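You operate a simulated robot arm through the tools that you are given. There is no shell and no other tool. Be economical: measure what you need, move in short steps, check, and stop when the job is done.

You are at the controls of a simulated robot arm. One attempt, no reset.

TASK
Take the dust cap off, pull the clip, run the nut tight and back it off to the white mark.
Fine: cap on the painted ring, clip in the free slot of its holder.

It is judged by the outcome, as a careful person would: the job done as asked, and still so three seconds after it is handed in. It fails if anything else is knocked over, pushed out of place, dropped, spilled or broken. A push-on lid holds only when it is set on centred and level and pressed home; a screw cap is set on level and turned clockwise until tight.

THE ROBOT
A 6-joint arm with a two-finger parallel gripper, fixed in place. Base frame: the origin is at the foot of the arm, x ahead of it, y to its left, z up; the work surface is at about z = 3. Lengths are in cm, angles in rad, forces in N, time in s.
With the tool pointing down near the work surface it reaches from about 14 to 48 cm from the base axis. Its first joint turns from -1.257 to 1.257 rad. Payload 0.65 kg.
The TCP is the grasp point between the finger pads, 2.5 cm short of the fingertips. In the tool frame z runs along the fingers and y along their closing line. The gripper opens to 7.6 cm. The fingers are 1.8 cm wide and 1 cm thick; the gripper's body (3.6 by 7.8 cm) begins 4.5 cm behind the TCP.
Orientation is told as [roll, pitch, yaw] about the base's x, y, z axes, in that order, counted from this pose: with the fingers straight down and closing along the base's y, the tool's x points along the base's -x, its y along +y and its z along -z.

THE INTERFACE
- The arm moves only by the tool move_arm. Its argument "rows" is a list of rows, each a list of 7 numbers: the gripper command, from -1 (fully open) to 1 (shut), values between in proportion, then the shift along the tool's x, y, z in units of 25 mm (1.0 is 25 mm), then the turn, a rotation vector about the tool's x, y, z in units of 4 degrees (1.0 is 4 degrees). In form: [[claw, x, y, z, rx, ry, rz], ...]. A call has 1 to 20 rows; each row shifts and turns the commanded pose from where the row before left it, along the tool's axes as they then stand. A call with a number of a shift or a turn outside -1 to 1 is refused whole. Rows are played at 5 a second. More than 5 cm and 0.15 rad between two rows, or a gripper value outside its range, and nothing of the call is played. A pose out of reach is approached as far as the arm can. The call stops where the force on the tool passes 90 N (or 10 N more than at its start, if that is more) or the arm is blocked; 0.2 s more then pass. Each finger travels about 10.8 cm/s and halts on what it meets, pressing with about 26 N; the grip force reading is that of the motor and also rises with nothing between the fingers. The clock runs only during rows and for 0.2 s after the last one: add rows that do not move to give the fingers time. It gives the time, the measured TCP pose, the force on the tool (base axes), the opening and the grip force at its end, in the units of the frame above (readings bear some noise).
- Cameras (640 x 400 px; columns grow to the right, rows downward): "scene" is fixed at [3.94, 25.62, 43.85]; the picture's right is [-0.85, -0.53, 0.00], its down [-0.19, 0.31, -0.93] and it looks along [0.49, -0.79, -0.37] (base axes); focal length 253 px, centre (320, 200). "wrist" rides on the gripper at [5.8, 1.1, -8.1] in the tool frame; the picture's right is [-0.18, 0.98, 0.00], its down [-0.75, -0.14, -0.64] and it looks along [-0.63, -0.12, 0.77] (tool axes); focal length 243 px, centre (320, 200). There is no depth. A picture from a camera that has moved, and an enlarged one, comes with that camera's place and axes in the base frame and with its lens. The place of the scene camera against the robot may be out by one fixed shift of up to 1.8 cm in any direction.
- snapshot(camera): a new picture of that camera. No time passes.
- inspect(camera, box): a new picture of the part [left, top, right, bottom] of that camera's present view, enlarged. No time passes.
- finish_job(): hands the job in; it is judged then, once.

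Go step by step. Nothing tells you positions but the pictures and the camera data: compare them with the known pose of the tool, close in by small moves and look again before you grip or let go. The budget is 120 turns and 76 pictures, counting those below and the enlarged ones. Unless the task says otherwise, let go and move clear before handing in, and close with one line.

The tools are called after ">>>" as name(argument=value, ...) on one line, values as JSON. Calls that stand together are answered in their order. move_arm: Moves the arm, as the interface text tells. Its arguments: {"type":"object","properties":{"rows":{"type":"array","items":{"type":"array","items":{"type":"number"}}}},"required":["rows"]} The other tools are called the same way: snapshot (camera) takes a picture; inspect (camera, box) takes an enlarged picture of a part of a camera's view; finish_job () hands the job in.

At the start:

```text
time: 0.0
position: [26.63, -2.91, 34.5]
tool_rot: [-0.001, 0.002, 0.001]
force: [-0.1, 0.1, 1.0]
gripper_width: 7.6
gripper_force: 0.2
```

scene: 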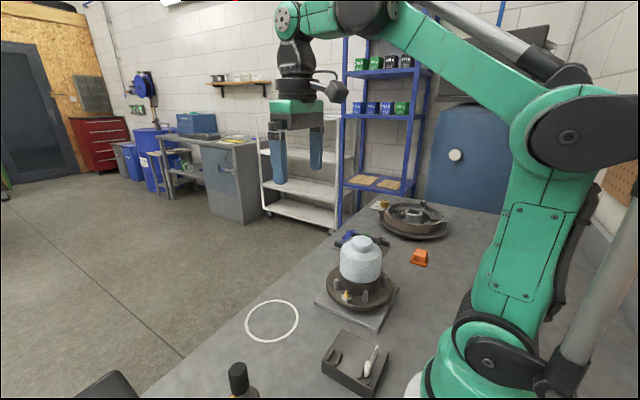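
wrist: 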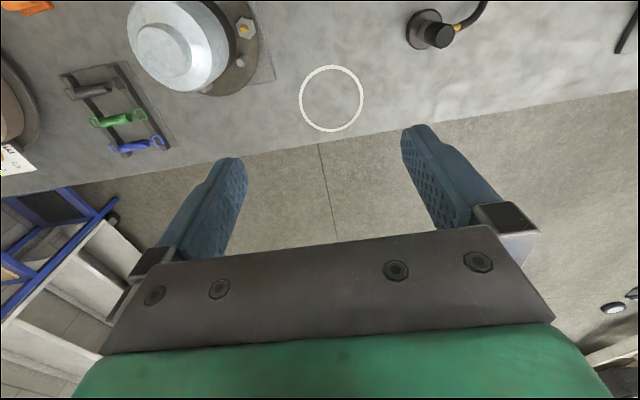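

I see a hub with a light dust cap, a painted ring on the bench, and some kind of holders. I'll look closer first.

>>> inspect(camera="scene", box=[220, 190, 460, 340])

>>> inspect(camera="scene", box=[220, 280, 412, 400])

>>> inspect(camera="wrist", box=[0, 0, 320, 200])

```text
2.67 times, centred on (340, 265) of scene
camera zoom: at [3.94, 25.62, 43.85], right [-0.85, -0.53, 0.0], down [-0.19, 0.31, -0.93], along [0.49, -0.79, -0.37], focal length 675 px, centre (267, 27)
```

zoom: 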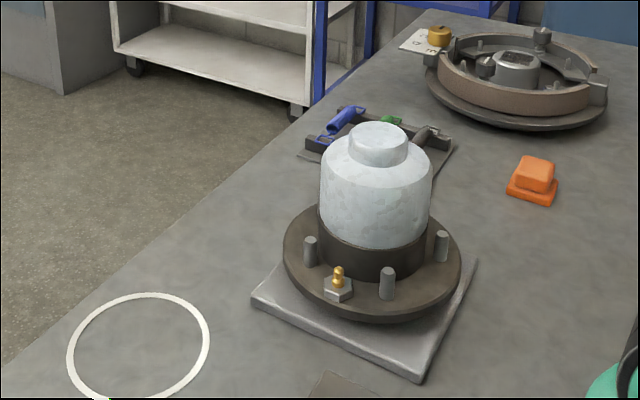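

```text
3.33 times, centred on (316, 340) of scene
camera zoom: at [3.94, 25.62, 43.85], right [-0.85, -0.53, 0.0], down [-0.19, 0.31, -0.93], along [0.49, -0.79, -0.37], focal length 844 px, centre (333, -267)
```

zoom: 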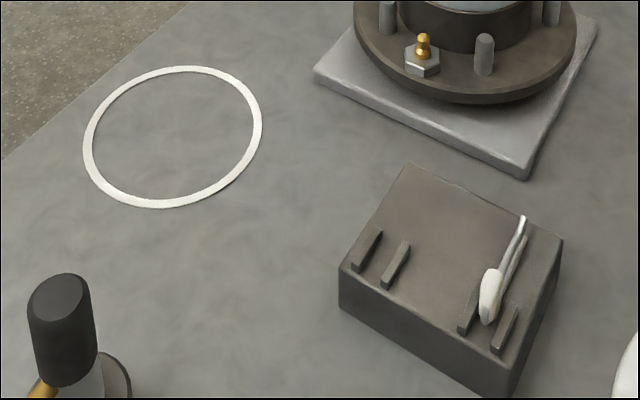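

```text
2.00 times, centred on (160, 100) of wrist
camera zoom: at [20.82, -1.87, 42.63], right [0.18, 0.98, 0.0], down [0.75, -0.14, 0.64], along [0.63, -0.12, -0.77], focal length 485 px, centre (640, 400)
```

zoom: 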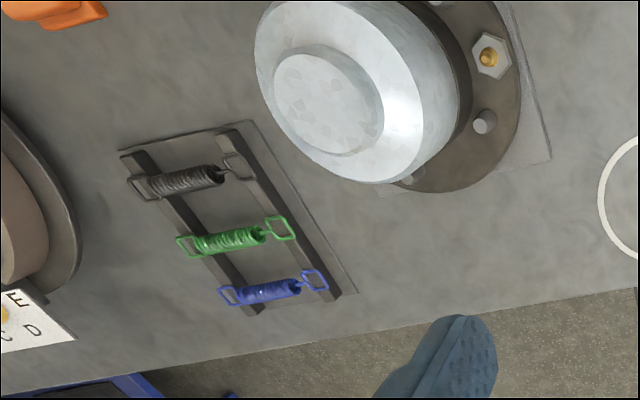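

The cap's knob looks to be at about (21.9, -16.4, 17), the ring at (33.1, -2.5), and the clip holder at about (15, -1). I'll move above the cap and look again.

>>> move_arm(rows=[[-1, 0.31, -0.9, 0.5, 0, 0, 0], [-1, 0.31, -0.9, 0.5, 0, 0, 0], [-1, 0.31, -0.9, 0.5, 0, 0, 0], [-1, 0.31, -0.9, 0.5, 0, 0, 0], [-1, 0.31, -0.9, 0.5, 0, 0, 0], [-1, 0.31, -0.9, 0.5, 0, 0, 0], [-1, 0, 0, 0, 0, 0, 0]])

>>> snapshot(camera="wrist")

>>> snapshot(camera="scene")

```text
time: 1.6
position: [22.15, -16.66, 27.01]
tool_rot: [0.0, -0.001, 0.0]
force: [-0.9, -0.4, 0.6]
gripper_width: 7.58
gripper_force: 0.1
```

```text
70 pictures are left
camera wrist: at [16.18, -15.49, 35.12], right [0.18, 0.98, 0.0], down [0.75, -0.14, 0.64], along [0.63, -0.12, -0.77], focal length 243 px, centre (320, 200)
```

wrist: 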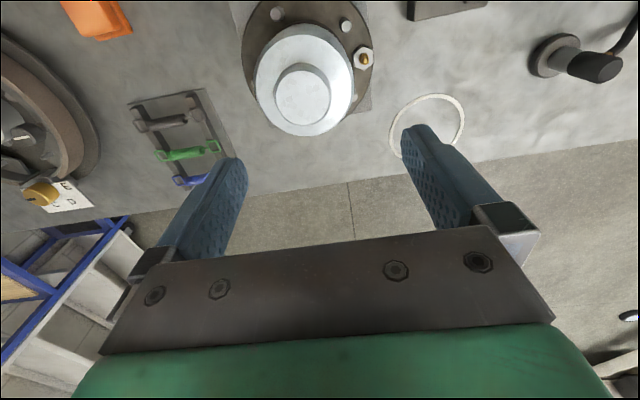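

```text
69 pictures are left
```

scene: 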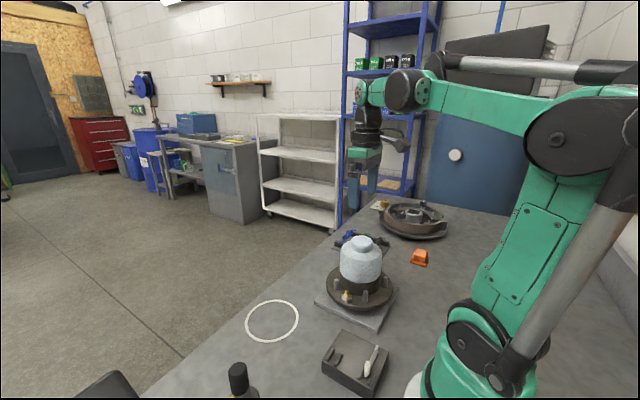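

The knob triangulates to about (22.0, -18.1, top z about 14). I'll go lower over it.

>>> move_arm(rows=[[-1, 0.02, -0.2, 0.9, 0, 0, 0], [-1, 0.02, -0.2, 0.9, 0, 0, 0], [-1, 0.02, -0.18, 0.9, 0, 0, 0], [-1, 0, 0, 0.6, 0, 0, 0], [-1, 0, 0, 0, 0, 0, 0]])

>>> snapshot(camera="wrist")

>>> inspect(camera="scene", box=[280, 180, 440, 320])

```text
time: 2.8
position: [21.78, -18.13, 18.72]
tool_rot: [0.0, 0.0, 0.0]
force: [0.8, 0.1, 0.2]
gripper_width: 7.59
gripper_force: 0.1
```

```text
68 pictures are left
camera wrist: at [16.0, -16.84, 26.83], right [0.18, 0.98, 0.0], down [0.75, -0.14, 0.64], along [0.63, -0.12, -0.77], focal length 243 px, centre (320, 200)
```

wrist: 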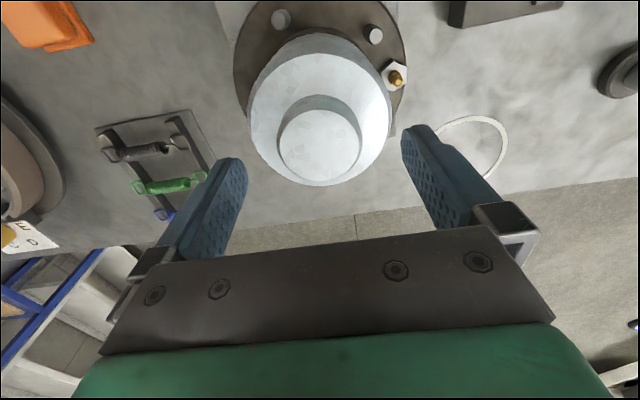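

```text
2.86 times, centred on (360, 250) of scene
camera zoom: at [3.94, 25.62, 43.85], right [-0.85, -0.53, 0.0], down [-0.19, 0.31, -0.93], along [0.49, -0.79, -0.37], focal length 723 px, centre (206, 57)
```

zoom: 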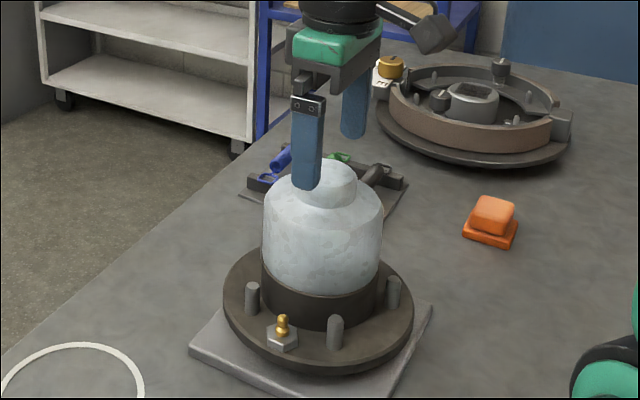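

The knob is about 4.2 cm across, centred near (22.1, -18.0), with its top at about z 15. I'll lower the fingers around it and check.

>>> move_arm(rows=[[-1, -0.12, 0.04, 0.5, 0, 0, 0], [-1, 0, 0, 0.4, 0, 0, 0], [-1, 0, 0, 0, 0, 0, 0]])

>>> snapshot(camera="wrist")

>>> inspect(camera="scene", box=[310, 200, 410, 300])

```text
time: 3.6
position: [22.2, -17.77, 16.56]
tool_rot: [0.001, 0.0, -0.001]
force: [-0.4, 0.4, 0.2]
gripper_width: 7.57
gripper_force: 0.0
```

```text
66 pictures are left
camera wrist: at [16.36, -16.71, 24.59], right [0.18, 0.98, 0.0], down [0.75, -0.14, 0.64], along [0.63, -0.12, -0.77], focal length 243 px, centre (320, 200)
```

wrist: 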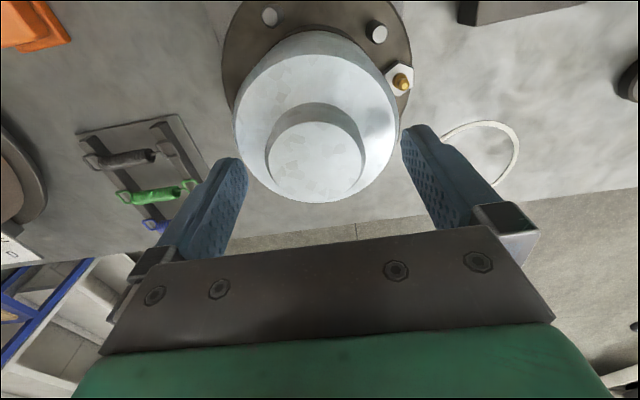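

```text
4.00 times, centred on (360, 250) of scene
camera zoom: at [3.94, 25.62, 43.85], right [-0.85, -0.53, 0.0], down [-0.19, 0.31, -0.93], along [0.49, -0.79, -0.37], focal length 1012 px, centre (160, 0)
```

zoom: 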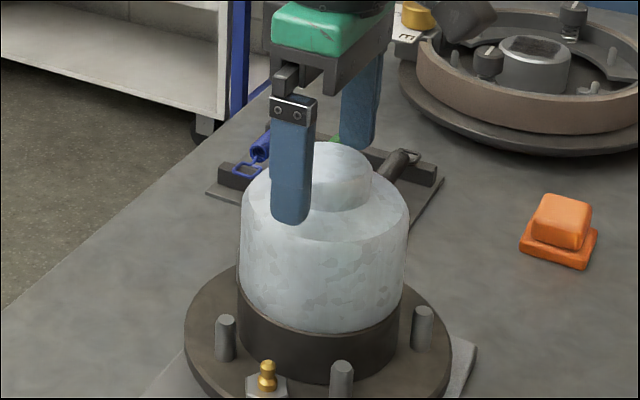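

The fingers straddle the knob. A small centring shift of -0.45 in x and -0.15 in y, slightly deeper, then I'll close.

>>> move_arm(rows=[[-1, 0.18, -0.06, 0.2, 0, 0, 0], [-1, 0, 0, 0, 0, 0, 0]])

>>> move_arm(rows=[[0.2, 0, 0, 0, 0, 0, 0], [0.2, 0, 0, 0, 0, 0, 0], [1, 0, 0, 0, 0, 0, 0], [1, 0, 0, 0, 0, 0, 0], [1, 0, 0, 0, 0, 0, 0]])

>>> snapshot(camera="wrist")

>>> inspect(camera="scene", box=[310, 200, 410, 300])

```text
time: 4.2
position: [21.68, -18.02, 16.04]
tool_rot: [-0.001, 0.0, 0.001]
force: [0.8, -0.5, 0.7]
gripper_width: 7.61
gripper_force: 0.0
```

```text
time: 5.4
position: [21.68, -17.81, 16.01]
tool_rot: [0.001, 0.001, 0.001]
force: [-0.8, -0.2, 0.0]
gripper_width: 4.57
gripper_force: 26.0
```

```text
64 pictures are left
camera wrist: at [15.87, -16.85, 24.1], right [0.18, 0.98, 0.0], down [0.75, -0.14, 0.64], along [0.63, -0.12, -0.77], focal length 243 px, centre (320, 200)
```

wrist: 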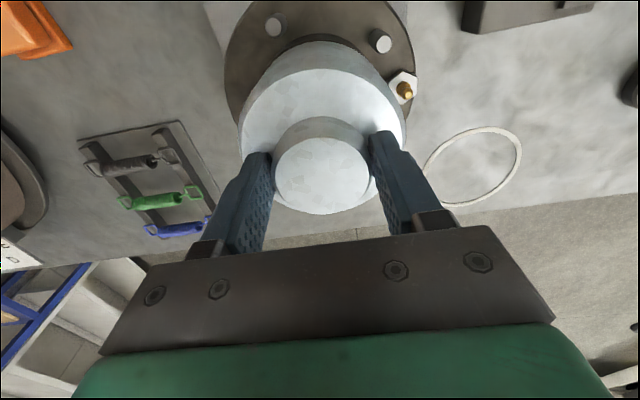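

```text
4.00 times, centred on (360, 250) of scene
camera zoom: at [3.94, 25.62, 43.85], right [-0.85, -0.53, 0.0], down [-0.19, 0.31, -0.93], along [0.49, -0.79, -0.37], focal length 1012 px, centre (160, 0)
```

zoom: 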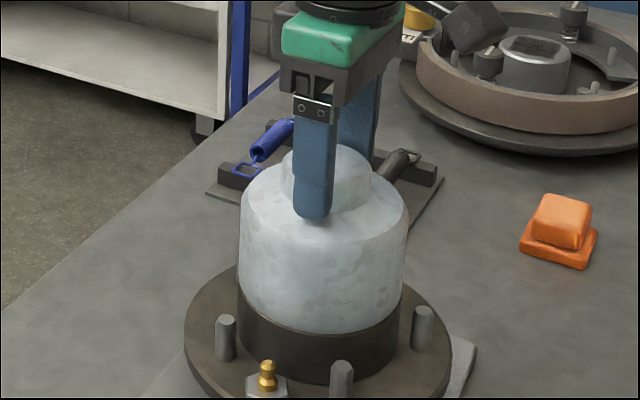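

The grip is at 4.57 cm, but the fingers sit slightly short of the knob centre in x. I'll re-centre at +0.5 cm and go slightly deeper before regripping.

>>> move_arm(rows=[[0, 0, 0, 0, 0, 0, 0], [0, 0, 0, 0, 0, 0, 0], [0, -0.2, 0.04, 0, 0, 0, 0], [0, 0, 0, 0.12, 0, 0, 0], [0, 0, 0, 0.12, 0, 0, 0], [0, 0, 0, 0, 0, 0, 0]])

```text
time: 6.6
position: [22.28, -17.93, 15.83]
tool_rot: [0.001, 0.001, 0.0]
force: [-1.3, 1.6, 21.2]
gripper_width: 4.63
gripper_force: 26.2
stopped in row 5: the force on the tool passed its limit (the readings are from after the stop); the commanded pose is now the measured one
```

The fingertips are touching the cap's shoulder, so depth is at maximum. I'll relieve slightly, open, regrip and pull up gently.

>>> move_arm(rows=[[-0.5, 0, 0, -0.08, 0, 0, 0], [-0.5, 0, 0, 0, 0, 0, 0], [1, 0, 0, 0, 0, 0, 0], [1, 0, 0, 0, 0, 0, 0], [1, 0, 0, 0, 0, 0, 0], [1, 0, 0, 0, 0, 0, 0]])

>>> move_arm(rows=[[1, 0, 0, -0.1, 0, 0, 0], [1, 0, 0, -0.1, 0, 0, 0], [1, 0, 0, -0.1, 0, 0, 0], [1, 0, 0, 0, 0, 0, 0]])

>>> inspect(camera="scene", box=[310, 200, 410, 300])

```text
time: 8.0
position: [22.29, -17.82, 15.88]
tool_rot: [0.001, 0.002, 0.001]
force: [-0.7, 0.7, -1.0]
gripper_width: 4.56
gripper_force: 25.8
```

```text
time: 9.0
position: [22.26, -17.8, 16.82]
tool_rot: [0.002, 0.002, -0.001]
force: [0.3, -0.5, -0.4]
gripper_width: 4.55
gripper_force: 25.7
```

```text
4.00 times, centred on (360, 250) of scene
camera zoom: at [3.94, 25.62, 43.85], right [-0.85, -0.53, 0.0], down [-0.19, 0.31, -0.93], along [0.49, -0.79, -0.37], focal length 1012 px, centre (160, 0)
```

zoom: 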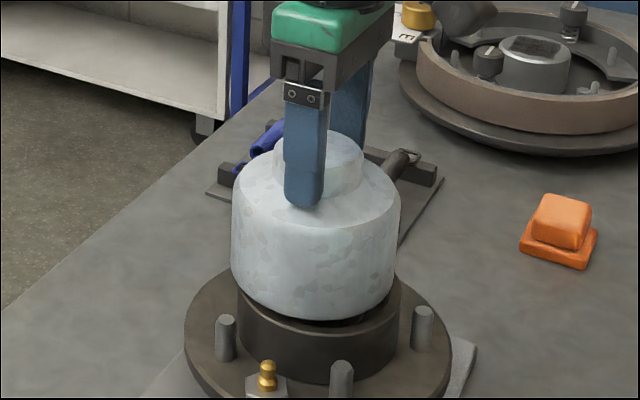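

The cap is off. I'll lift it clear, then check the nut underneath.

>>> move_arm(rows=[[1, 0, 0, -0.5, 0, 0, 0], [1, 0, 0, -0.8, 0, 0, 0], [1, 0, 0, -0.8, 0, 0, 0], [1, 0, 0, -0.8, 0, 0, 0], [1, 0, 0, -0.5, 0, 0, 0], [1, 0, 0, 0, 0, 0, 0]])

>>> inspect(camera="scene", box=[280, 180, 440, 320])

```text
time: 10.4
position: [22.39, -17.86, 25.27]
tool_rot: [0.001, 0.003, 0.001]
force: [-0.1, -0.1, 0.1]
gripper_width: 0.0
gripper_force: 23.4
```

```text
2.86 times, centred on (360, 250) of scene
camera zoom: at [3.94, 25.62, 43.85], right [-0.85, -0.53, 0.0], down [-0.19, 0.31, -0.93], along [0.49, -0.79, -0.37], focal length 723 px, centre (206, 57)
```

zoom: 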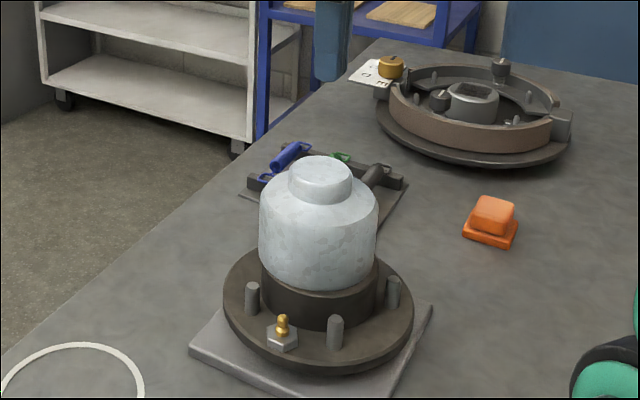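

The cap slipped out of the grip after rising part way; it still sits on the hub, slightly raised. I'll go back down open and look closely.

>>> move_arm(rows=[[-1, 0, 0, 0.6, 0, 0, 0], [-1, 0, 0, 0.8, 0, 0, 0], [-1, 0, 0, 0.6, 0, 0, 0], [-1, 0, 0, 0.6, 0, 0, 0], [-1, 0, 0, 0.4, 0, 0, 0], [-1, 0, 0, 0, 0, 0, 0]])

>>> snapshot(camera="wrist")

>>> inspect(camera="scene", box=[310, 200, 410, 300])

```text
time: 11.8
position: [22.1, -17.84, 17.62]
tool_rot: [0.002, 0.003, 0.0]
force: [0.2, -0.1, -0.6]
gripper_width: 7.58
gripper_force: 0.0
```

```text
60 pictures are left
camera wrist: at [16.36, -16.75, 25.76], right [0.18, 0.98, 0.0], down [0.75, -0.14, 0.64], along [0.63, -0.12, -0.77], focal length 243 px, centre (320, 200)
```

wrist: 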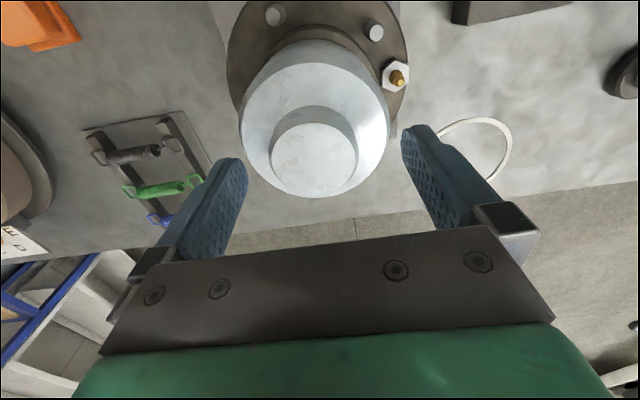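

```text
4.00 times, centred on (360, 250) of scene
camera zoom: at [3.94, 25.62, 43.85], right [-0.85, -0.53, 0.0], down [-0.19, 0.31, -0.93], along [0.49, -0.79, -0.37], focal length 1012 px, centre (160, 0)
```

zoom: 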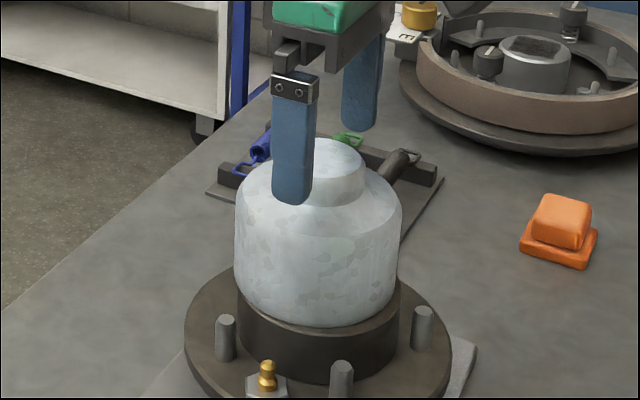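

The cap is about half a centimetre up. I'll grip deep again, centred, and pull slowly while watching the force.

>>> move_arm(rows=[[-1, -0.12, -0.08, 0, 0, 0, 0], [-1, 0, 0, 0.3, 0, 0, 0], [-1, 0, 0, 0.12, 0, 0, 0], [-1, 0, 0, 0.08, 0, 0, 0], [-1, 0, 0, 0.08, 0, 0, 0], [-1, 0, 0, 0.08, 0, 0, 0], [-1, 0, 0, 0.08, 0, 0, 0], [-1, 0, 0, 0, 0, 0, 0]])

```text
time: 13.6
position: [22.54, -17.97, 15.8]
tool_rot: [0.001, 0.003, -0.001]
force: [0.1, 0.8, 0.3]
gripper_width: 7.61
gripper_force: 0.0
```

No contact yet, since the shoulder slopes away at full opening. I'll rise slightly, close, and view.

>>> move_arm(rows=[[-0.5, 0, 0, -0.08, 0, 0, 0], [-0.5, 0, 0, 0, 0, 0, 0], [1, 0, 0, 0, 0, 0, 0], [1, 0, 0, 0, 0, 0, 0], [1, 0, 0, 0, 0, 0, 0]])

>>> snapshot(camera="wrist")

>>> inspect(camera="scene", box=[310, 200, 410, 300])

```text
time: 14.8
position: [22.5, -18.01, 16.09]
tool_rot: [0.001, 0.002, 0.0]
force: [1.8, -0.3, -0.1]
gripper_width: 4.59
gripper_force: 26.3
```

```text
58 pictures are left
camera wrist: at [16.69, -16.96, 24.1], right [0.18, 0.98, 0.0], down [0.75, -0.14, 0.64], along [0.63, -0.12, -0.77], focal length 243 px, centre (320, 200)
```

wrist: 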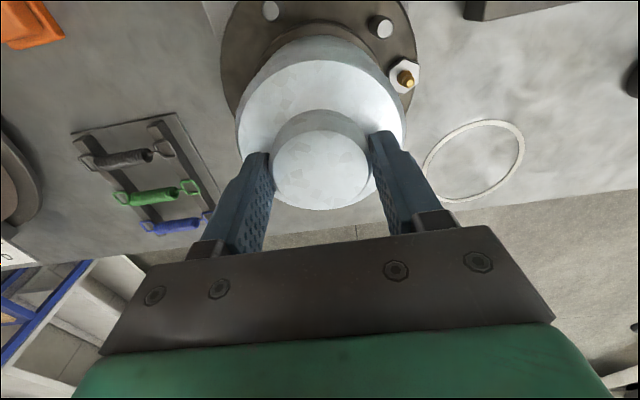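

```text
4.00 times, centred on (360, 250) of scene
camera zoom: at [3.94, 25.62, 43.85], right [-0.85, -0.53, 0.0], down [-0.19, 0.31, -0.93], along [0.49, -0.79, -0.37], focal length 1012 px, centre (160, 0)
```

zoom: 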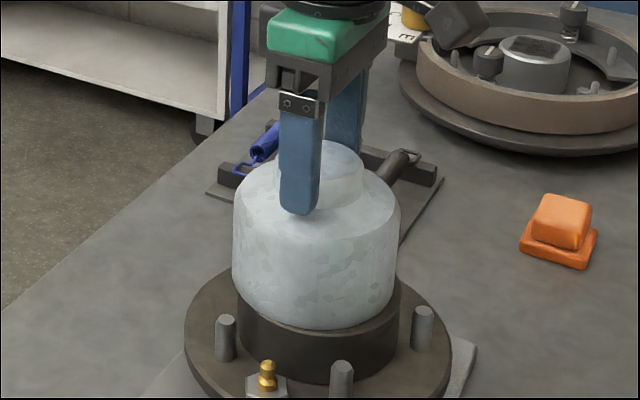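

Well centred. Now a slow pull.

>>> move_arm(rows=[[1, 0, 0, -0.05, 0, 0, 0], [1, 0, 0, -0.05, 0, 0, 0], [1, 0, 0, -0.05, 0, 0, 0], [1, 0, 0, -0.05, 0, 0, 0], [1, 0, 0, -0.05, 0, 0, 0], [1, 0, 0, -0.05, 0, 0, 0], [1, 0, 0, -0.05, 0, 0, 0], [1, 0, 0, -0.05, 0, 0, 0], [1, 0, 0, -0.05, 0, 0, 0], [1, 0, 0, -0.05, 0, 0, 0], [1, 0, 0, -0.05, 0, 0, 0], [1, 0, 0, -0.05, 0, 0, 0]])

>>> inspect(camera="scene", box=[310, 200, 410, 300])

```text
time: 17.4
position: [22.42, -18.0, 17.34]
tool_rot: [0.002, 0.004, 0.001]
force: [0.3, 0.3, -0.9]
gripper_width: 4.58
gripper_force: 25.5
```

```text
4.00 times, centred on (360, 250) of scene
camera zoom: at [3.94, 25.62, 43.85], right [-0.85, -0.53, 0.0], down [-0.19, 0.31, -0.93], along [0.49, -0.79, -0.37], focal length 1012 px, centre (160, 0)
```

zoom: 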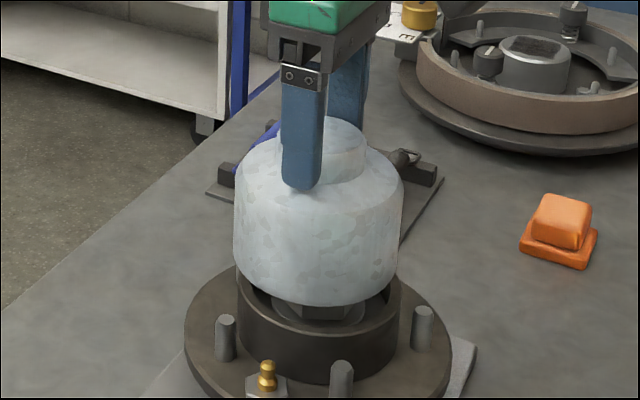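

The cap is lifted free and the nut is visible underneath. I'll continue up smoothly.

>>> move_arm(rows=[[1, 0, 0, -0.08, 0, 0, 0], [1, 0, 0, -0.12, 0, 0, 0], [1, 0, 0, -0.16, 0, 0, 0], [1, 0, 0, -0.2, 0, 0, 0], [1, 0, 0, -0.2, 0, 0, 0], [1, 0, 0, -0.2, 0, 0, 0], [1, 0, 0, -0.2, 0, 0, 0], [1, 0, 0, -0.2, 0, 0, 0], [1, 0, 0, -0.2, 0, 0, 0], [1, 0, 0, -0.2, 0, 0, 0], [1, 0, 0, -0.2, 0, 0, 0], [1, 0, 0, -0.15, 0, 0, 0], [1, 0, 0, -0.1, 0, 0, 0], [1, 0, 0, 0, 0, 0, 0]])

>>> snapshot(camera="scene")

>>> snapshot(camera="wrist")

```text
time: 20.4
position: [22.56, -18.0, 22.96]
tool_rot: [0.002, 0.002, 0.001]
force: [0.2, -0.5, -1.1]
gripper_width: 4.6
gripper_force: 25.5
```

```text
55 pictures are left
```

scene: 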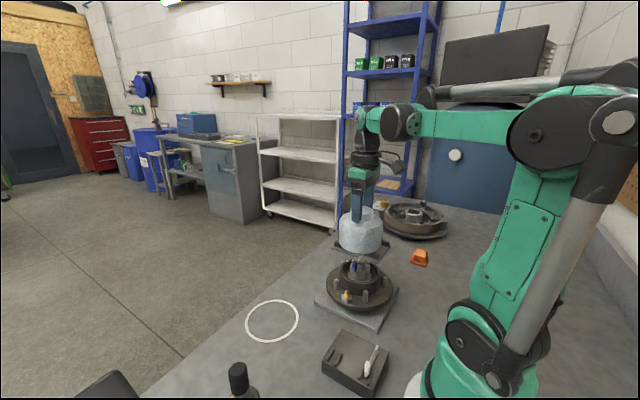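

```text
54 pictures are left
camera wrist: at [16.69, -16.97, 31.1], right [0.18, 0.98, 0.0], down [0.75, -0.14, 0.64], along [0.63, -0.12, -0.77], focal length 243 px, centre (320, 200)
```

wrist: 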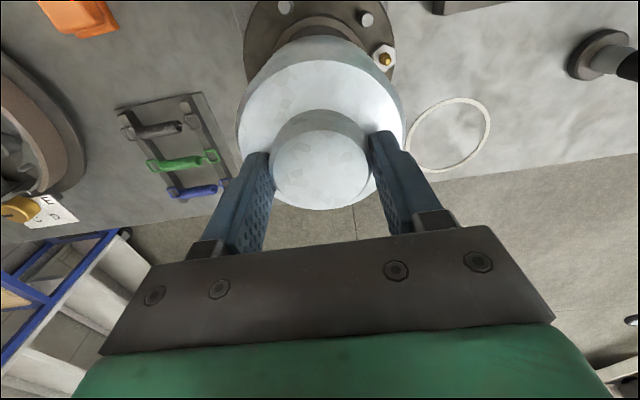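

The cap is held securely. I'll carry it over to the ring at about (32.5, -3).

>>> move_arm(rows=[[1, -0.06, 0.1, 0, 0, 0, 0], [1, -0.12, 0.2, 0, 0, 0, 0], [1, -0.22, 0.35, 0, 0, 0, 0], [1, -0.26, 0.4, 0, 0, 0, 0], [1, -0.26, 0.4, 0, 0, 0, 0], [1, -0.26, 0.4, 0, 0, 0, 0], [1, -0.26, 0.4, 0, 0, 0, 0], [1, -0.26, 0.4, 0, 0, 0, 0], [1, -0.26, 0.4, 0, 0, 0, 0], [1, -0.26, 0.4, 0, 0, 0, 0], [1, -0.26, 0.4, 0, 0, 0, 0], [1, -0.26, 0.4, 0, 0, 0, 0], [1, -0.26, 0.4, 0, 0, 0, 0], [1, -0.26, 0.4, 0, 0, 0, 0], [1, -0.26, 0.4, 0, 0, 0, 0], [1, -0.22, 0.35, 0, 0, 0, 0], [1, -0.14, 0.15, 0, 0, 0, 0], [1, -0.1, 0.05, 0, 0, 0, 0], [1, 0, 0, 0, 0, 0, 0]])

>>> snapshot(camera="scene")

>>> snapshot(camera="wrist")

```text
time: 24.4
position: [32.45, -3.02, 22.98]
tool_rot: [0.003, 0.002, 0.0]
force: [-0.2, 0.7, -1.4]
gripper_width: 4.57
gripper_force: 26.0
```

```text
53 pictures are left
```

scene: 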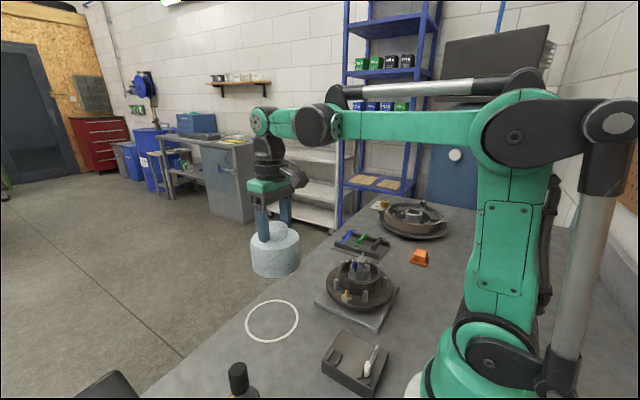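

```text
52 pictures are left
camera wrist: at [26.65, -2.0, 31.13], right [0.18, 0.98, 0.0], down [0.75, -0.14, 0.64], along [0.63, -0.12, -0.77], focal length 243 px, centre (320, 200)
```

wrist: 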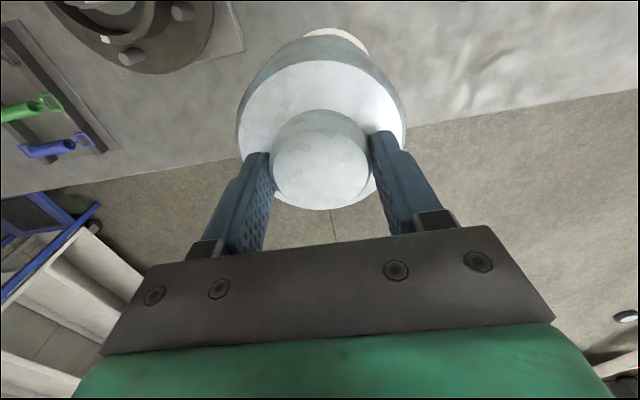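

I'll lower to about 4 cm above the bench and compare with the ring.

>>> move_arm(rows=[[1, 0, 0, 0.1, 0, 0, 0], [1, 0, 0, 0.2, 0, 0, 0], [1, 0, 0, 0.3, 0, 0, 0], [1, 0, 0, 0.4, 0, 0, 0], [1, 0, 0, 0.4, 0, 0, 0], [1, 0, 0, 0.4, 0, 0, 0], [1, 0, 0, 0.4, 0, 0, 0], [1, 0, 0, 0.4, 0, 0, 0], [1, 0, 0, 0.3, 0, 0, 0], [1, 0, 0, 0.2, 0, 0, 0], [1, 0, 0, 0.1, 0, 0, 0], [1, 0, 0, 0, 0, 0, 0]])

>>> inspect(camera="scene", box=[212, 240, 340, 360])

>>> snapshot(camera="wrist")

```text
time: 27.0
position: [32.42, -2.96, 15.06]
tool_rot: [0.001, 0.003, -0.001]
force: [-0.8, -0.6, -1.1]
gripper_width: 4.58
gripper_force: 26.2
```

```text
3.33 times, centred on (276, 300) of scene
camera zoom: at [3.94, 25.62, 43.85], right [-0.85, -0.53, 0.0], down [-0.19, 0.31, -0.93], along [0.49, -0.79, -0.37], focal length 844 px, centre (467, -133)
```

zoom: 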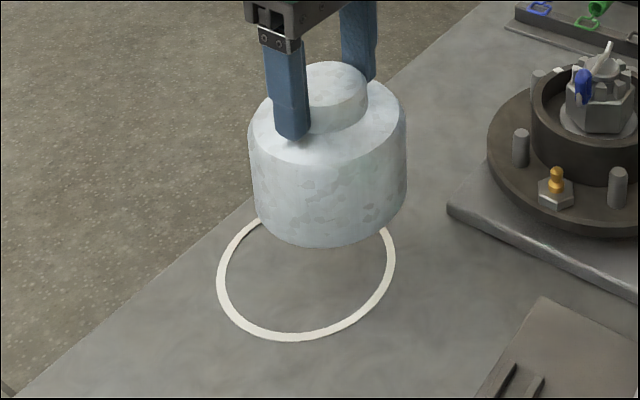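

```text
50 pictures are left
camera wrist: at [26.61, -1.96, 23.13], right [0.18, 0.98, 0.0], down [0.75, -0.14, 0.64], along [0.63, -0.12, -0.77], focal length 243 px, centre (320, 200)
```

wrist: 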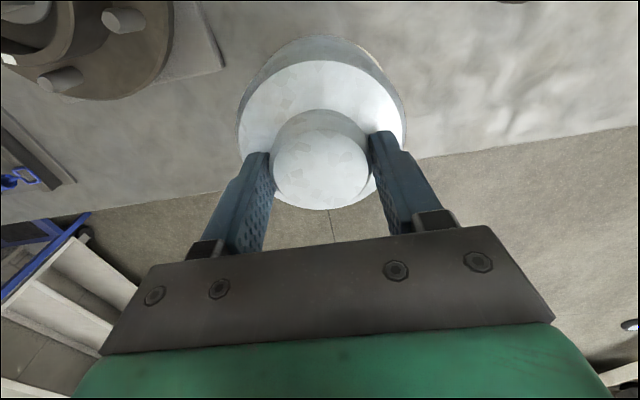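

The cap is slightly right of the ring in the scene view. I'll shift (+1.0, +0.6) and lower 2.5 cm.

>>> move_arm(rows=[[1, -0.2, 0.12, 0.1, 0, 0, 0], [1, -0.2, 0.12, 0.2, 0, 0, 0], [1, 0, 0, 0.2, 0, 0, 0], [1, 0, 0, 0.2, 0, 0, 0], [1, 0, 0, 0.2, 0, 0, 0], [1, 0, 0, 0.1, 0, 0, 0], [1, 0, 0, 0, 0, 0, 0]])

>>> inspect(camera="scene", box=[212, 240, 340, 360])

>>> snapshot(camera="wrist")

```text
time: 28.6
position: [33.46, -2.42, 12.52]
tool_rot: [0.002, 0.001, -0.001]
force: [-0.3, 0.3, -2.3]
gripper_width: 4.59
gripper_force: 25.5
```

```text
3.33 times, centred on (276, 300) of scene
camera zoom: at [3.94, 25.62, 43.85], right [-0.85, -0.53, 0.0], down [-0.19, 0.31, -0.93], along [0.49, -0.79, -0.37], focal length 844 px, centre (467, -133)
```

zoom: 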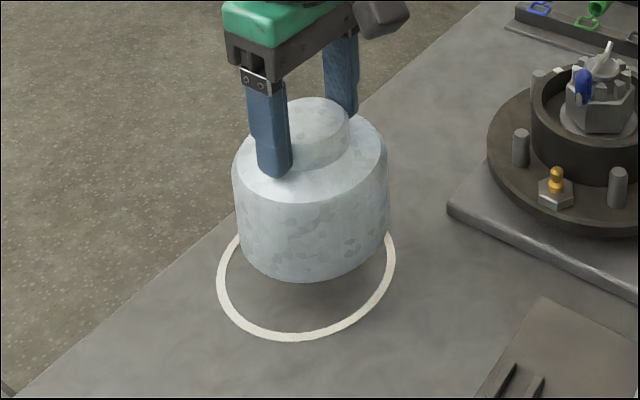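

```text
48 pictures are left
camera wrist: at [27.58, -1.36, 20.62], right [0.18, 0.98, 0.0], down [0.75, -0.14, 0.64], along [0.63, -0.12, -0.77], focal length 243 px, centre (320, 200)
```

wrist: 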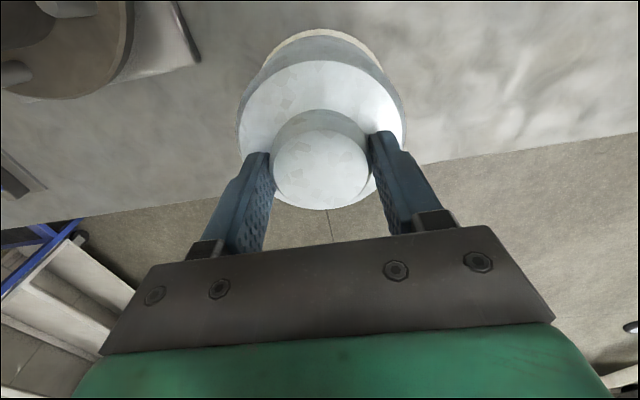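

Nearly concentric now. I'll lower another 1.8 cm gently.

>>> move_arm(rows=[[1, 0, 0, 0.1, 0, 0, 0], [1, 0, 0, 0.15, 0, 0, 0], [1, 0, 0, 0.15, 0, 0, 0], [1, 0, 0, 0.15, 0, 0, 0], [1, 0, 0, 0.1, 0, 0, 0], [1, 0, 0, 0.07, 0, 0, 0], [1, 0, 0, 0, 0, 0, 0]])

>>> inspect(camera="scene", box=[212, 240, 340, 360])

>>> inspect(camera="wrist", box=[200, 0, 440, 150])

```text
time: 30.2
position: [33.5, -2.38, 10.72]
tool_rot: [0.002, 0.0, 0.0]
force: [0.1, 0.0, -1.6]
gripper_width: 4.59
gripper_force: 26.3
```

```text
3.33 times, centred on (276, 300) of scene
camera zoom: at [3.94, 25.62, 43.85], right [-0.85, -0.53, 0.0], down [-0.19, 0.31, -0.93], along [0.49, -0.79, -0.37], focal length 844 px, centre (467, -133)
```

zoom: 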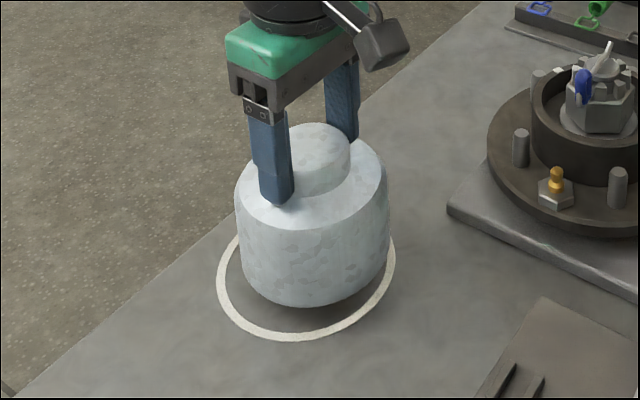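

```text
2.67 times, centred on (320, 75) of wrist
camera zoom: at [27.61, -1.33, 18.79], right [0.18, 0.98, 0.0], down [0.75, -0.14, 0.64], along [0.63, -0.12, -0.77], focal length 647 px, centre (320, 533)
```

zoom: 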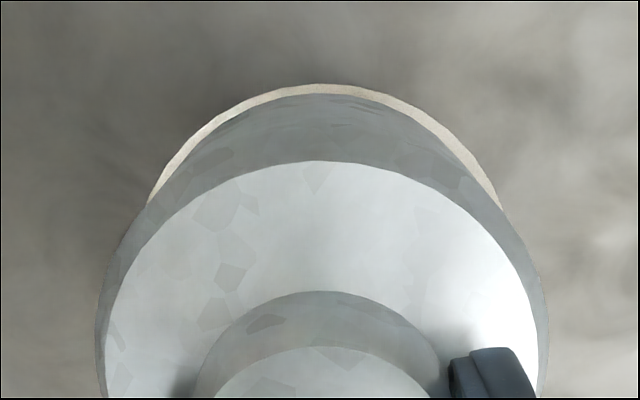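

Concentric on both views. I'll lower in small steps to feel for contact.

>>> move_arm(rows=[[1, 0, 0, 0.1, 0, 0, 0], [1, 0, 0, 0.1, 0, 0, 0], [1, 0, 0, 0.1, 0, 0, 0], [1, 0, 0, 0.05, 0, 0, 0], [1, 0, 0, 0, 0, 0, 0]])

>>> inspect(camera="scene", box=[212, 240, 340, 360])

```text
time: 31.4
position: [33.46, -2.29, 9.78]
tool_rot: [0.002, 0.001, -0.001]
force: [-0.3, 0.9, -0.1]
gripper_width: 4.58
gripper_force: 26.0
```

```text
3.33 times, centred on (276, 300) of scene
camera zoom: at [3.94, 25.62, 43.85], right [-0.85, -0.53, 0.0], down [-0.19, 0.31, -0.93], along [0.49, -0.79, -0.37], focal length 844 px, centre (467, -133)
```

zoom: 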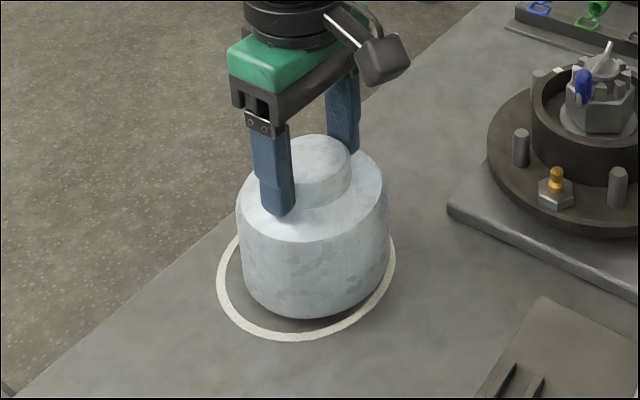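

>>> move_arm(rows=[[1, -0.04, 0.04, 0.06, 0, 0, 0], [1, 0, 0, 0.06, 0, 0, 0], [1, 0, 0, 0.04, 0, 0, 0], [1, 0, 0, 0, 0, 0, 0]])

>>> inspect(camera="wrist", box=[200, 0, 440, 150])

```text
time: 32.4
position: [33.56, -2.35, 9.4]
tool_rot: [0.002, 0.002, 0.0]
force: [0.1, 1.4, -0.2]
gripper_width: 4.55
gripper_force: 25.5
```

```text
2.67 times, centred on (320, 75) of wrist
camera zoom: at [27.7, -1.23, 17.52], right [0.18, 0.98, 0.0], down [0.75, -0.14, 0.64], along [0.63, -0.12, -0.77], focal length 647 px, centre (320, 533)
```

zoom: 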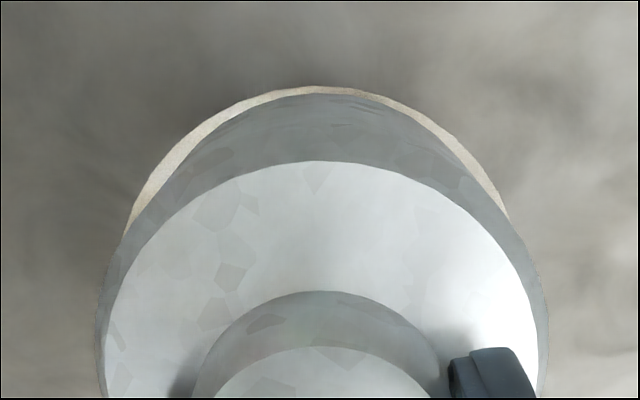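

Slightly more margin is needed on the near side, so I'll shift +0.35 in x and +0.1 in y, then continue down.

>>> move_arm(rows=[[1, -0.14, 0.04, 0.02, 0, 0, 0], [1, 0, 0, 0.05, 0, 0, 0], [1, 0, 0, 0.05, 0, 0, 0], [1, 0, 0, 0, 0, 0, 0]])

>>> inspect(camera="scene", box=[212, 240, 340, 360])

```text
time: 33.4
position: [33.84, -2.22, 9.16]
tool_rot: [0.002, 0.002, 0.001]
force: [-0.5, 0.2, -2.1]
gripper_width: 4.57
gripper_force: 26.3
```

```text
3.33 times, centred on (276, 300) of scene
camera zoom: at [3.94, 25.62, 43.85], right [-0.85, -0.53, 0.0], down [-0.19, 0.31, -0.93], along [0.49, -0.79, -0.37], focal length 844 px, centre (467, -133)
```

zoom: 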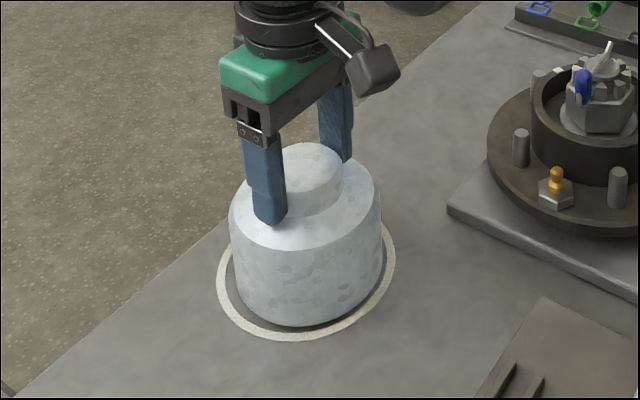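

>>> move_arm(rows=[[1, 0, 0, 0.04, 0, 0, 0], [1, 0, 0, 0.04, 0, 0, 0], [1, 0, 0, 0, 0, 0, 0]])

>>> move_arm(rows=[[1, 0, 0, 0.04, 0, 0, 0], [1, 0, 0, 0, 0, 0, 0]])

>>> move_arm(rows=[[1, 0, 0, 0.04, 0, 0, 0], [1, 0, 0, 0, 0, 0, 0]])

```text
time: 34.2
position: [33.89, -2.21, 8.9]
tool_rot: [0.002, 0.002, 0.0]
force: [-0.1, 0.8, -1.7]
gripper_width: 4.58
gripper_force: 25.5
```

```text
time: 34.8
position: [33.95, -2.14, 8.83]
tool_rot: [0.003, 0.001, 0.0]
force: [0.1, 0.1, -1.3]
gripper_width: 4.57
gripper_force: 25.6
```

```text
time: 35.4
position: [34.02, -2.11, 8.81]
tool_rot: [0.002, 0.002, 0.0]
force: [-0.1, -0.6, -0.5]
gripper_width: 4.6
gripper_force: 26.3
```

>>> move_arm(rows=[[1, 0, 0, 0.05, 0, 0, 0], [1, 0, 0, 0, 0, 0, 0]])

>>> move_arm(rows=[[1, 0, 0, 0.05, 0, 0, 0], [1, 0, 0, 0, 0, 0, 0]])

>>> inspect(camera="scene", box=[212, 240, 340, 360])

>>> inspect(camera="wrist", box=[200, 0, 440, 150])

```text
time: 36.0
position: [33.87, -2.29, 8.62]
tool_rot: [0.002, 0.003, 0.0]
force: [0.0, 0.0, -0.6]
gripper_width: 4.58
gripper_force: 26.3
```

```text
time: 36.6
position: [33.8, -2.2, 8.55]
tool_rot: [0.002, 0.002, 0.0]
force: [-0.6, 2.0, 29.9]
gripper_width: 4.58
gripper_force: 26.3
```

```text
3.33 times, centred on (276, 300) of scene
camera zoom: at [3.93, 25.62, 43.85], right [-0.85, -0.53, 0.0], down [-0.19, 0.31, -0.93], along [0.49, -0.79, -0.37], focal length 844 px, centre (467, -133)
```

zoom: 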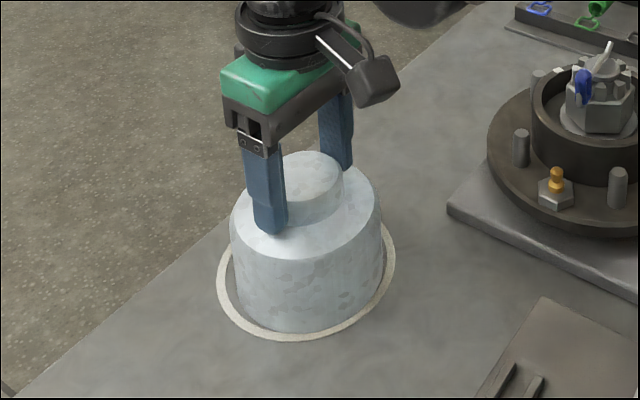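

```text
2.67 times, centred on (320, 75) of wrist
camera zoom: at [28.08, -1.11, 16.63], right [0.18, 0.98, 0.0], down [0.75, -0.14, 0.64], along [0.63, -0.12, -0.77], focal length 647 px, centre (320, 533)
```

zoom: 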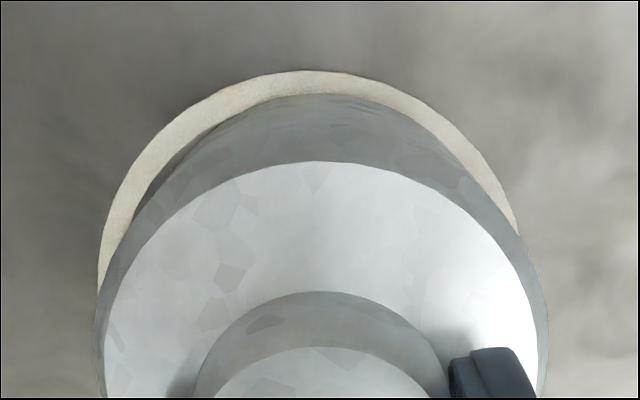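

The cap rests on the bench, concentric with the ring. I'll release and rise.

>>> move_arm(rows=[[1, 0, 0, -0.03, 0, 0, 0], [-0.6, 0, 0, 0, 0, 0, 0], [-1, 0, 0, 0, 0, 0, 0], [-1, 0, 0, -0.2, 0, 0, 0], [-1, 0, 0, -0.5, 0, 0, 0], [-1, 0, 0, -0.8, 0, 0, 0], [-1, 0, 0, -0.8, 0, 0, 0], [-1, 0, 0, -0.8, 0, 0, 0], [-1, 0, 0, -0.8, 0, 0, 0], [-1, 0, 0, -0.8, 0, 0, 0], [-1, 0, 0, -0.3, 0, 0, 0], [-1, 0, 0, 0, 0, 0, 0]])

>>> snapshot(camera="scene")

>>> inspect(camera="scene", box=[304, 240, 416, 340])

```text
time: 39.2
position: [33.78, -2.27, 21.24]
tool_rot: [0.002, 0.0, 0.0]
force: [-0.2, 0.0, 0.5]
gripper_width: 7.58
gripper_force: 0.1
```

```text
40 pictures are left
```

scene: 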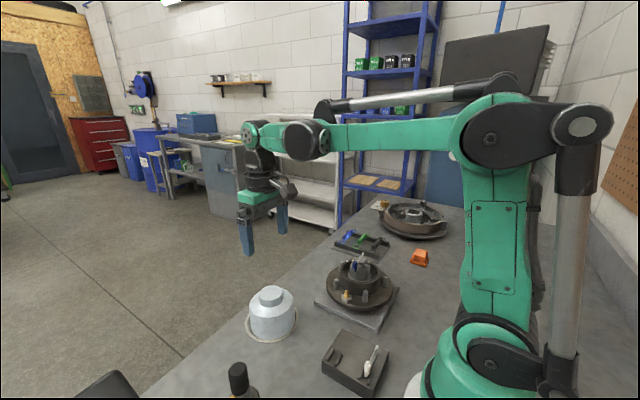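

```text
4.00 times, centred on (360, 290) of scene
camera zoom: at [3.94, 25.62, 43.85], right [-0.85, -0.53, 0.0], down [-0.19, 0.31, -0.93], along [0.49, -0.79, -0.37], focal length 1012 px, centre (160, -160)
```

zoom: 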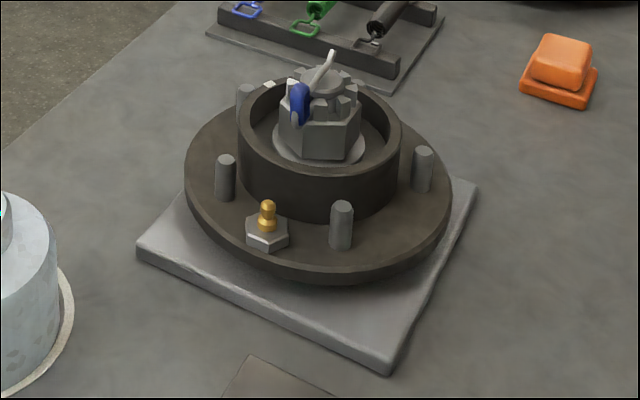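

The cap sits well on the ring. Next I'll look over the hub: a castle nut with a blue-tabbed clip, and a white mark on the hub rim.

>>> move_arm(rows=[[-1, 0.45, -0.63, 0, 0, 0, 0], [-1, 0.45, -0.63, 0, 0, 0, 0], [-1, 0.45, -0.63, 0, 0, 0, 0], [-1, 0.45, -0.63, 0, 0, 0, 0], [-1, 0.45, -0.63, 0, 0, 0, 0], [-1, 0.45, -0.63, 0, 0, 0, 0], [-1, 0.45, -0.63, 0, 0, 0, 0], [-1, 0.45, -0.63, 0, 0, 0, 0], [-1, 0.45, -0.63, 0, 0, 0, 0], [-1, 0.45, -0.63, 0, 0, 0, 0], [-1, 0, 0, 0.6, 0, 0, 0], [-1, 0, 0, 0.4, 0, 0, 0], [-1, 0, 0, 0, 0, 0, 0]])

>>> inspect(camera="wrist", box=[200, 0, 440, 150])

```text
time: 42.0
position: [22.83, -17.97, 18.55]
tool_rot: [0.002, 0.002, 0.0]
force: [-0.4, -0.2, 0.6]
gripper_width: 7.62
gripper_force: 0.0
```

```text
2.67 times, centred on (320, 75) of wrist
camera zoom: at [16.96, -16.96, 26.63], right [0.18, 0.98, 0.0], down [0.75, -0.14, 0.64], along [0.63, -0.12, -0.77], focal length 647 px, centre (320, 533)
```

zoom: 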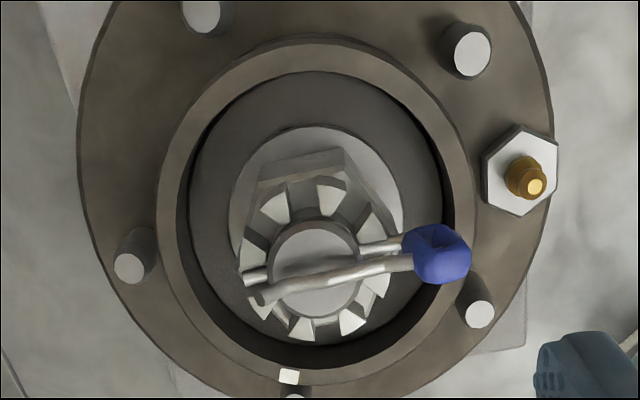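

The clip lies along base y through the castle nut, with its blue tab on the +y side near (22.7, -15). I'll zoom the scene view for heights.

>>> inspect(camera="scene", box=[335, 245, 391, 280])

>>> inspect(camera="scene", box=[316, 325, 396, 400])

```text
11.43 times, centred on (363, 262) of scene
camera zoom: at [3.94, 25.62, 43.85], right [-0.85, -0.53, 0.0], down [-0.19, 0.31, -0.93], along [0.49, -0.79, -0.37], focal length 2892 px, centre (-171, -514)
```

zoom: 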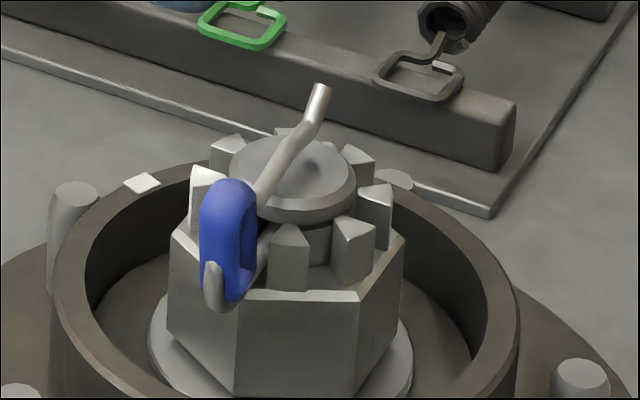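

```text
5.33 times, centred on (356, 362) of scene
camera zoom: at [3.94, 25.62, 43.85], right [-0.85, -0.53, 0.0], down [-0.19, 0.31, -0.93], along [0.49, -0.79, -0.37], focal length 1350 px, centre (128, -667)
```

zoom: 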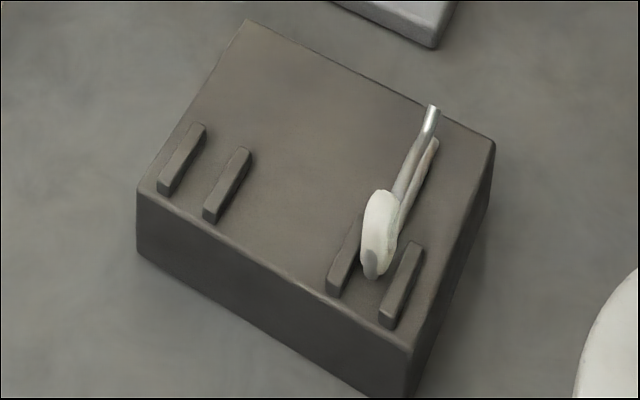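

The clip stands in a vertical plane along base y with its loop on the +y side. The holder's slots also run along y, with the free one at about x = 18. So I'll yaw the tool -90° to pinch the loop across x, with the camera on the +y side.

>>> move_arm(rows=[[-1, 0, 0, 0, 0, 0, 1], [-1, 0, 0, 0, 0, 0, 1], [-1, 0, 0, 0, 0, 0, 1], [-1, 0, 0, 0, 0, 0, 1], [-1, 0, 0, 0, 0, 0, 1], [-1, 0, 0, 0, 0, 0, 1], [-1, 0, 0, 0, 0, 0, 1], [-1, 0, 0, 0, 0, 0, 1], [-1, 0, 0, 0, 0, 0, 1], [-1, 0, 0, 0, 0, 0, 1], [-1, 0, 0, 0, 0, 0, 1], [-1, 0, 0, 0, 0, 0, 1], [-1, 0, 0, 0, 0, 0, 1], [-1, 0, 0, 0, 0, 0, 1], [-1, 0, 0, 0, 0, 0, 1], [-1, 0, 0, 0, 0, 0, 1], [-1, 0, 0, 0, 0, 0, 1], [-1, 0, 0, 0, 0, 0, 1], [-1, 0, 0, 0, 0, 0, 1], [-1, 0, 0, 0, 0, 0, 1]])

>>> move_arm(rows=[[-1, 0, 0, 0, 0, 0, 1], [-1, 0, 0, 0, 0, 0, 1], [-1, 0, 0, 0, 0, 0, 0.5], [-1, 0.6, 0, 0, 0, 0, 0], [-1, 0.6, 0, 0, 0, 0, 0], [-1, 0, 0, 0, 0, 0, 0]])

>>> snapshot(camera="wrist")

```text
time: 46.2
position: [22.73, -17.94, 18.62]
tool_rot: [0.0, 0.002, -1.398]
force: [0.1, 0.1, 0.4]
gripper_width: 7.6
gripper_force: 0.0
```

```text
time: 47.6
position: [22.67, -15.09, 18.56]
tool_rot: [0.0, 0.001, -1.572]
force: [-0.2, -0.8, -0.1]
gripper_width: 7.62
gripper_force: 0.0
```

```text
35 pictures are left
camera wrist: at [23.76, -9.2, 26.68], right [0.98, -0.18, 0.0], down [-0.14, -0.75, 0.64], along [-0.12, -0.63, -0.77], focal length 243 px, centre (320, 200)
```

wrist: 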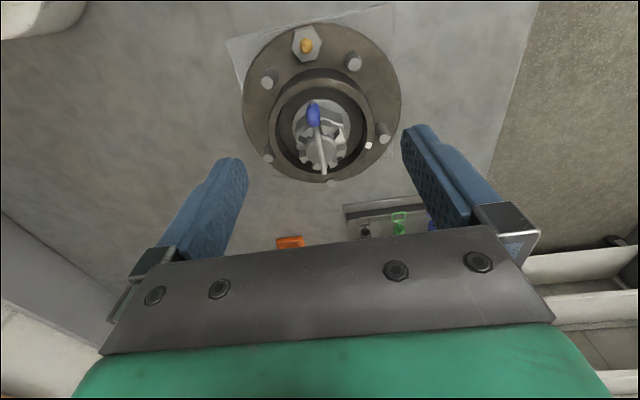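

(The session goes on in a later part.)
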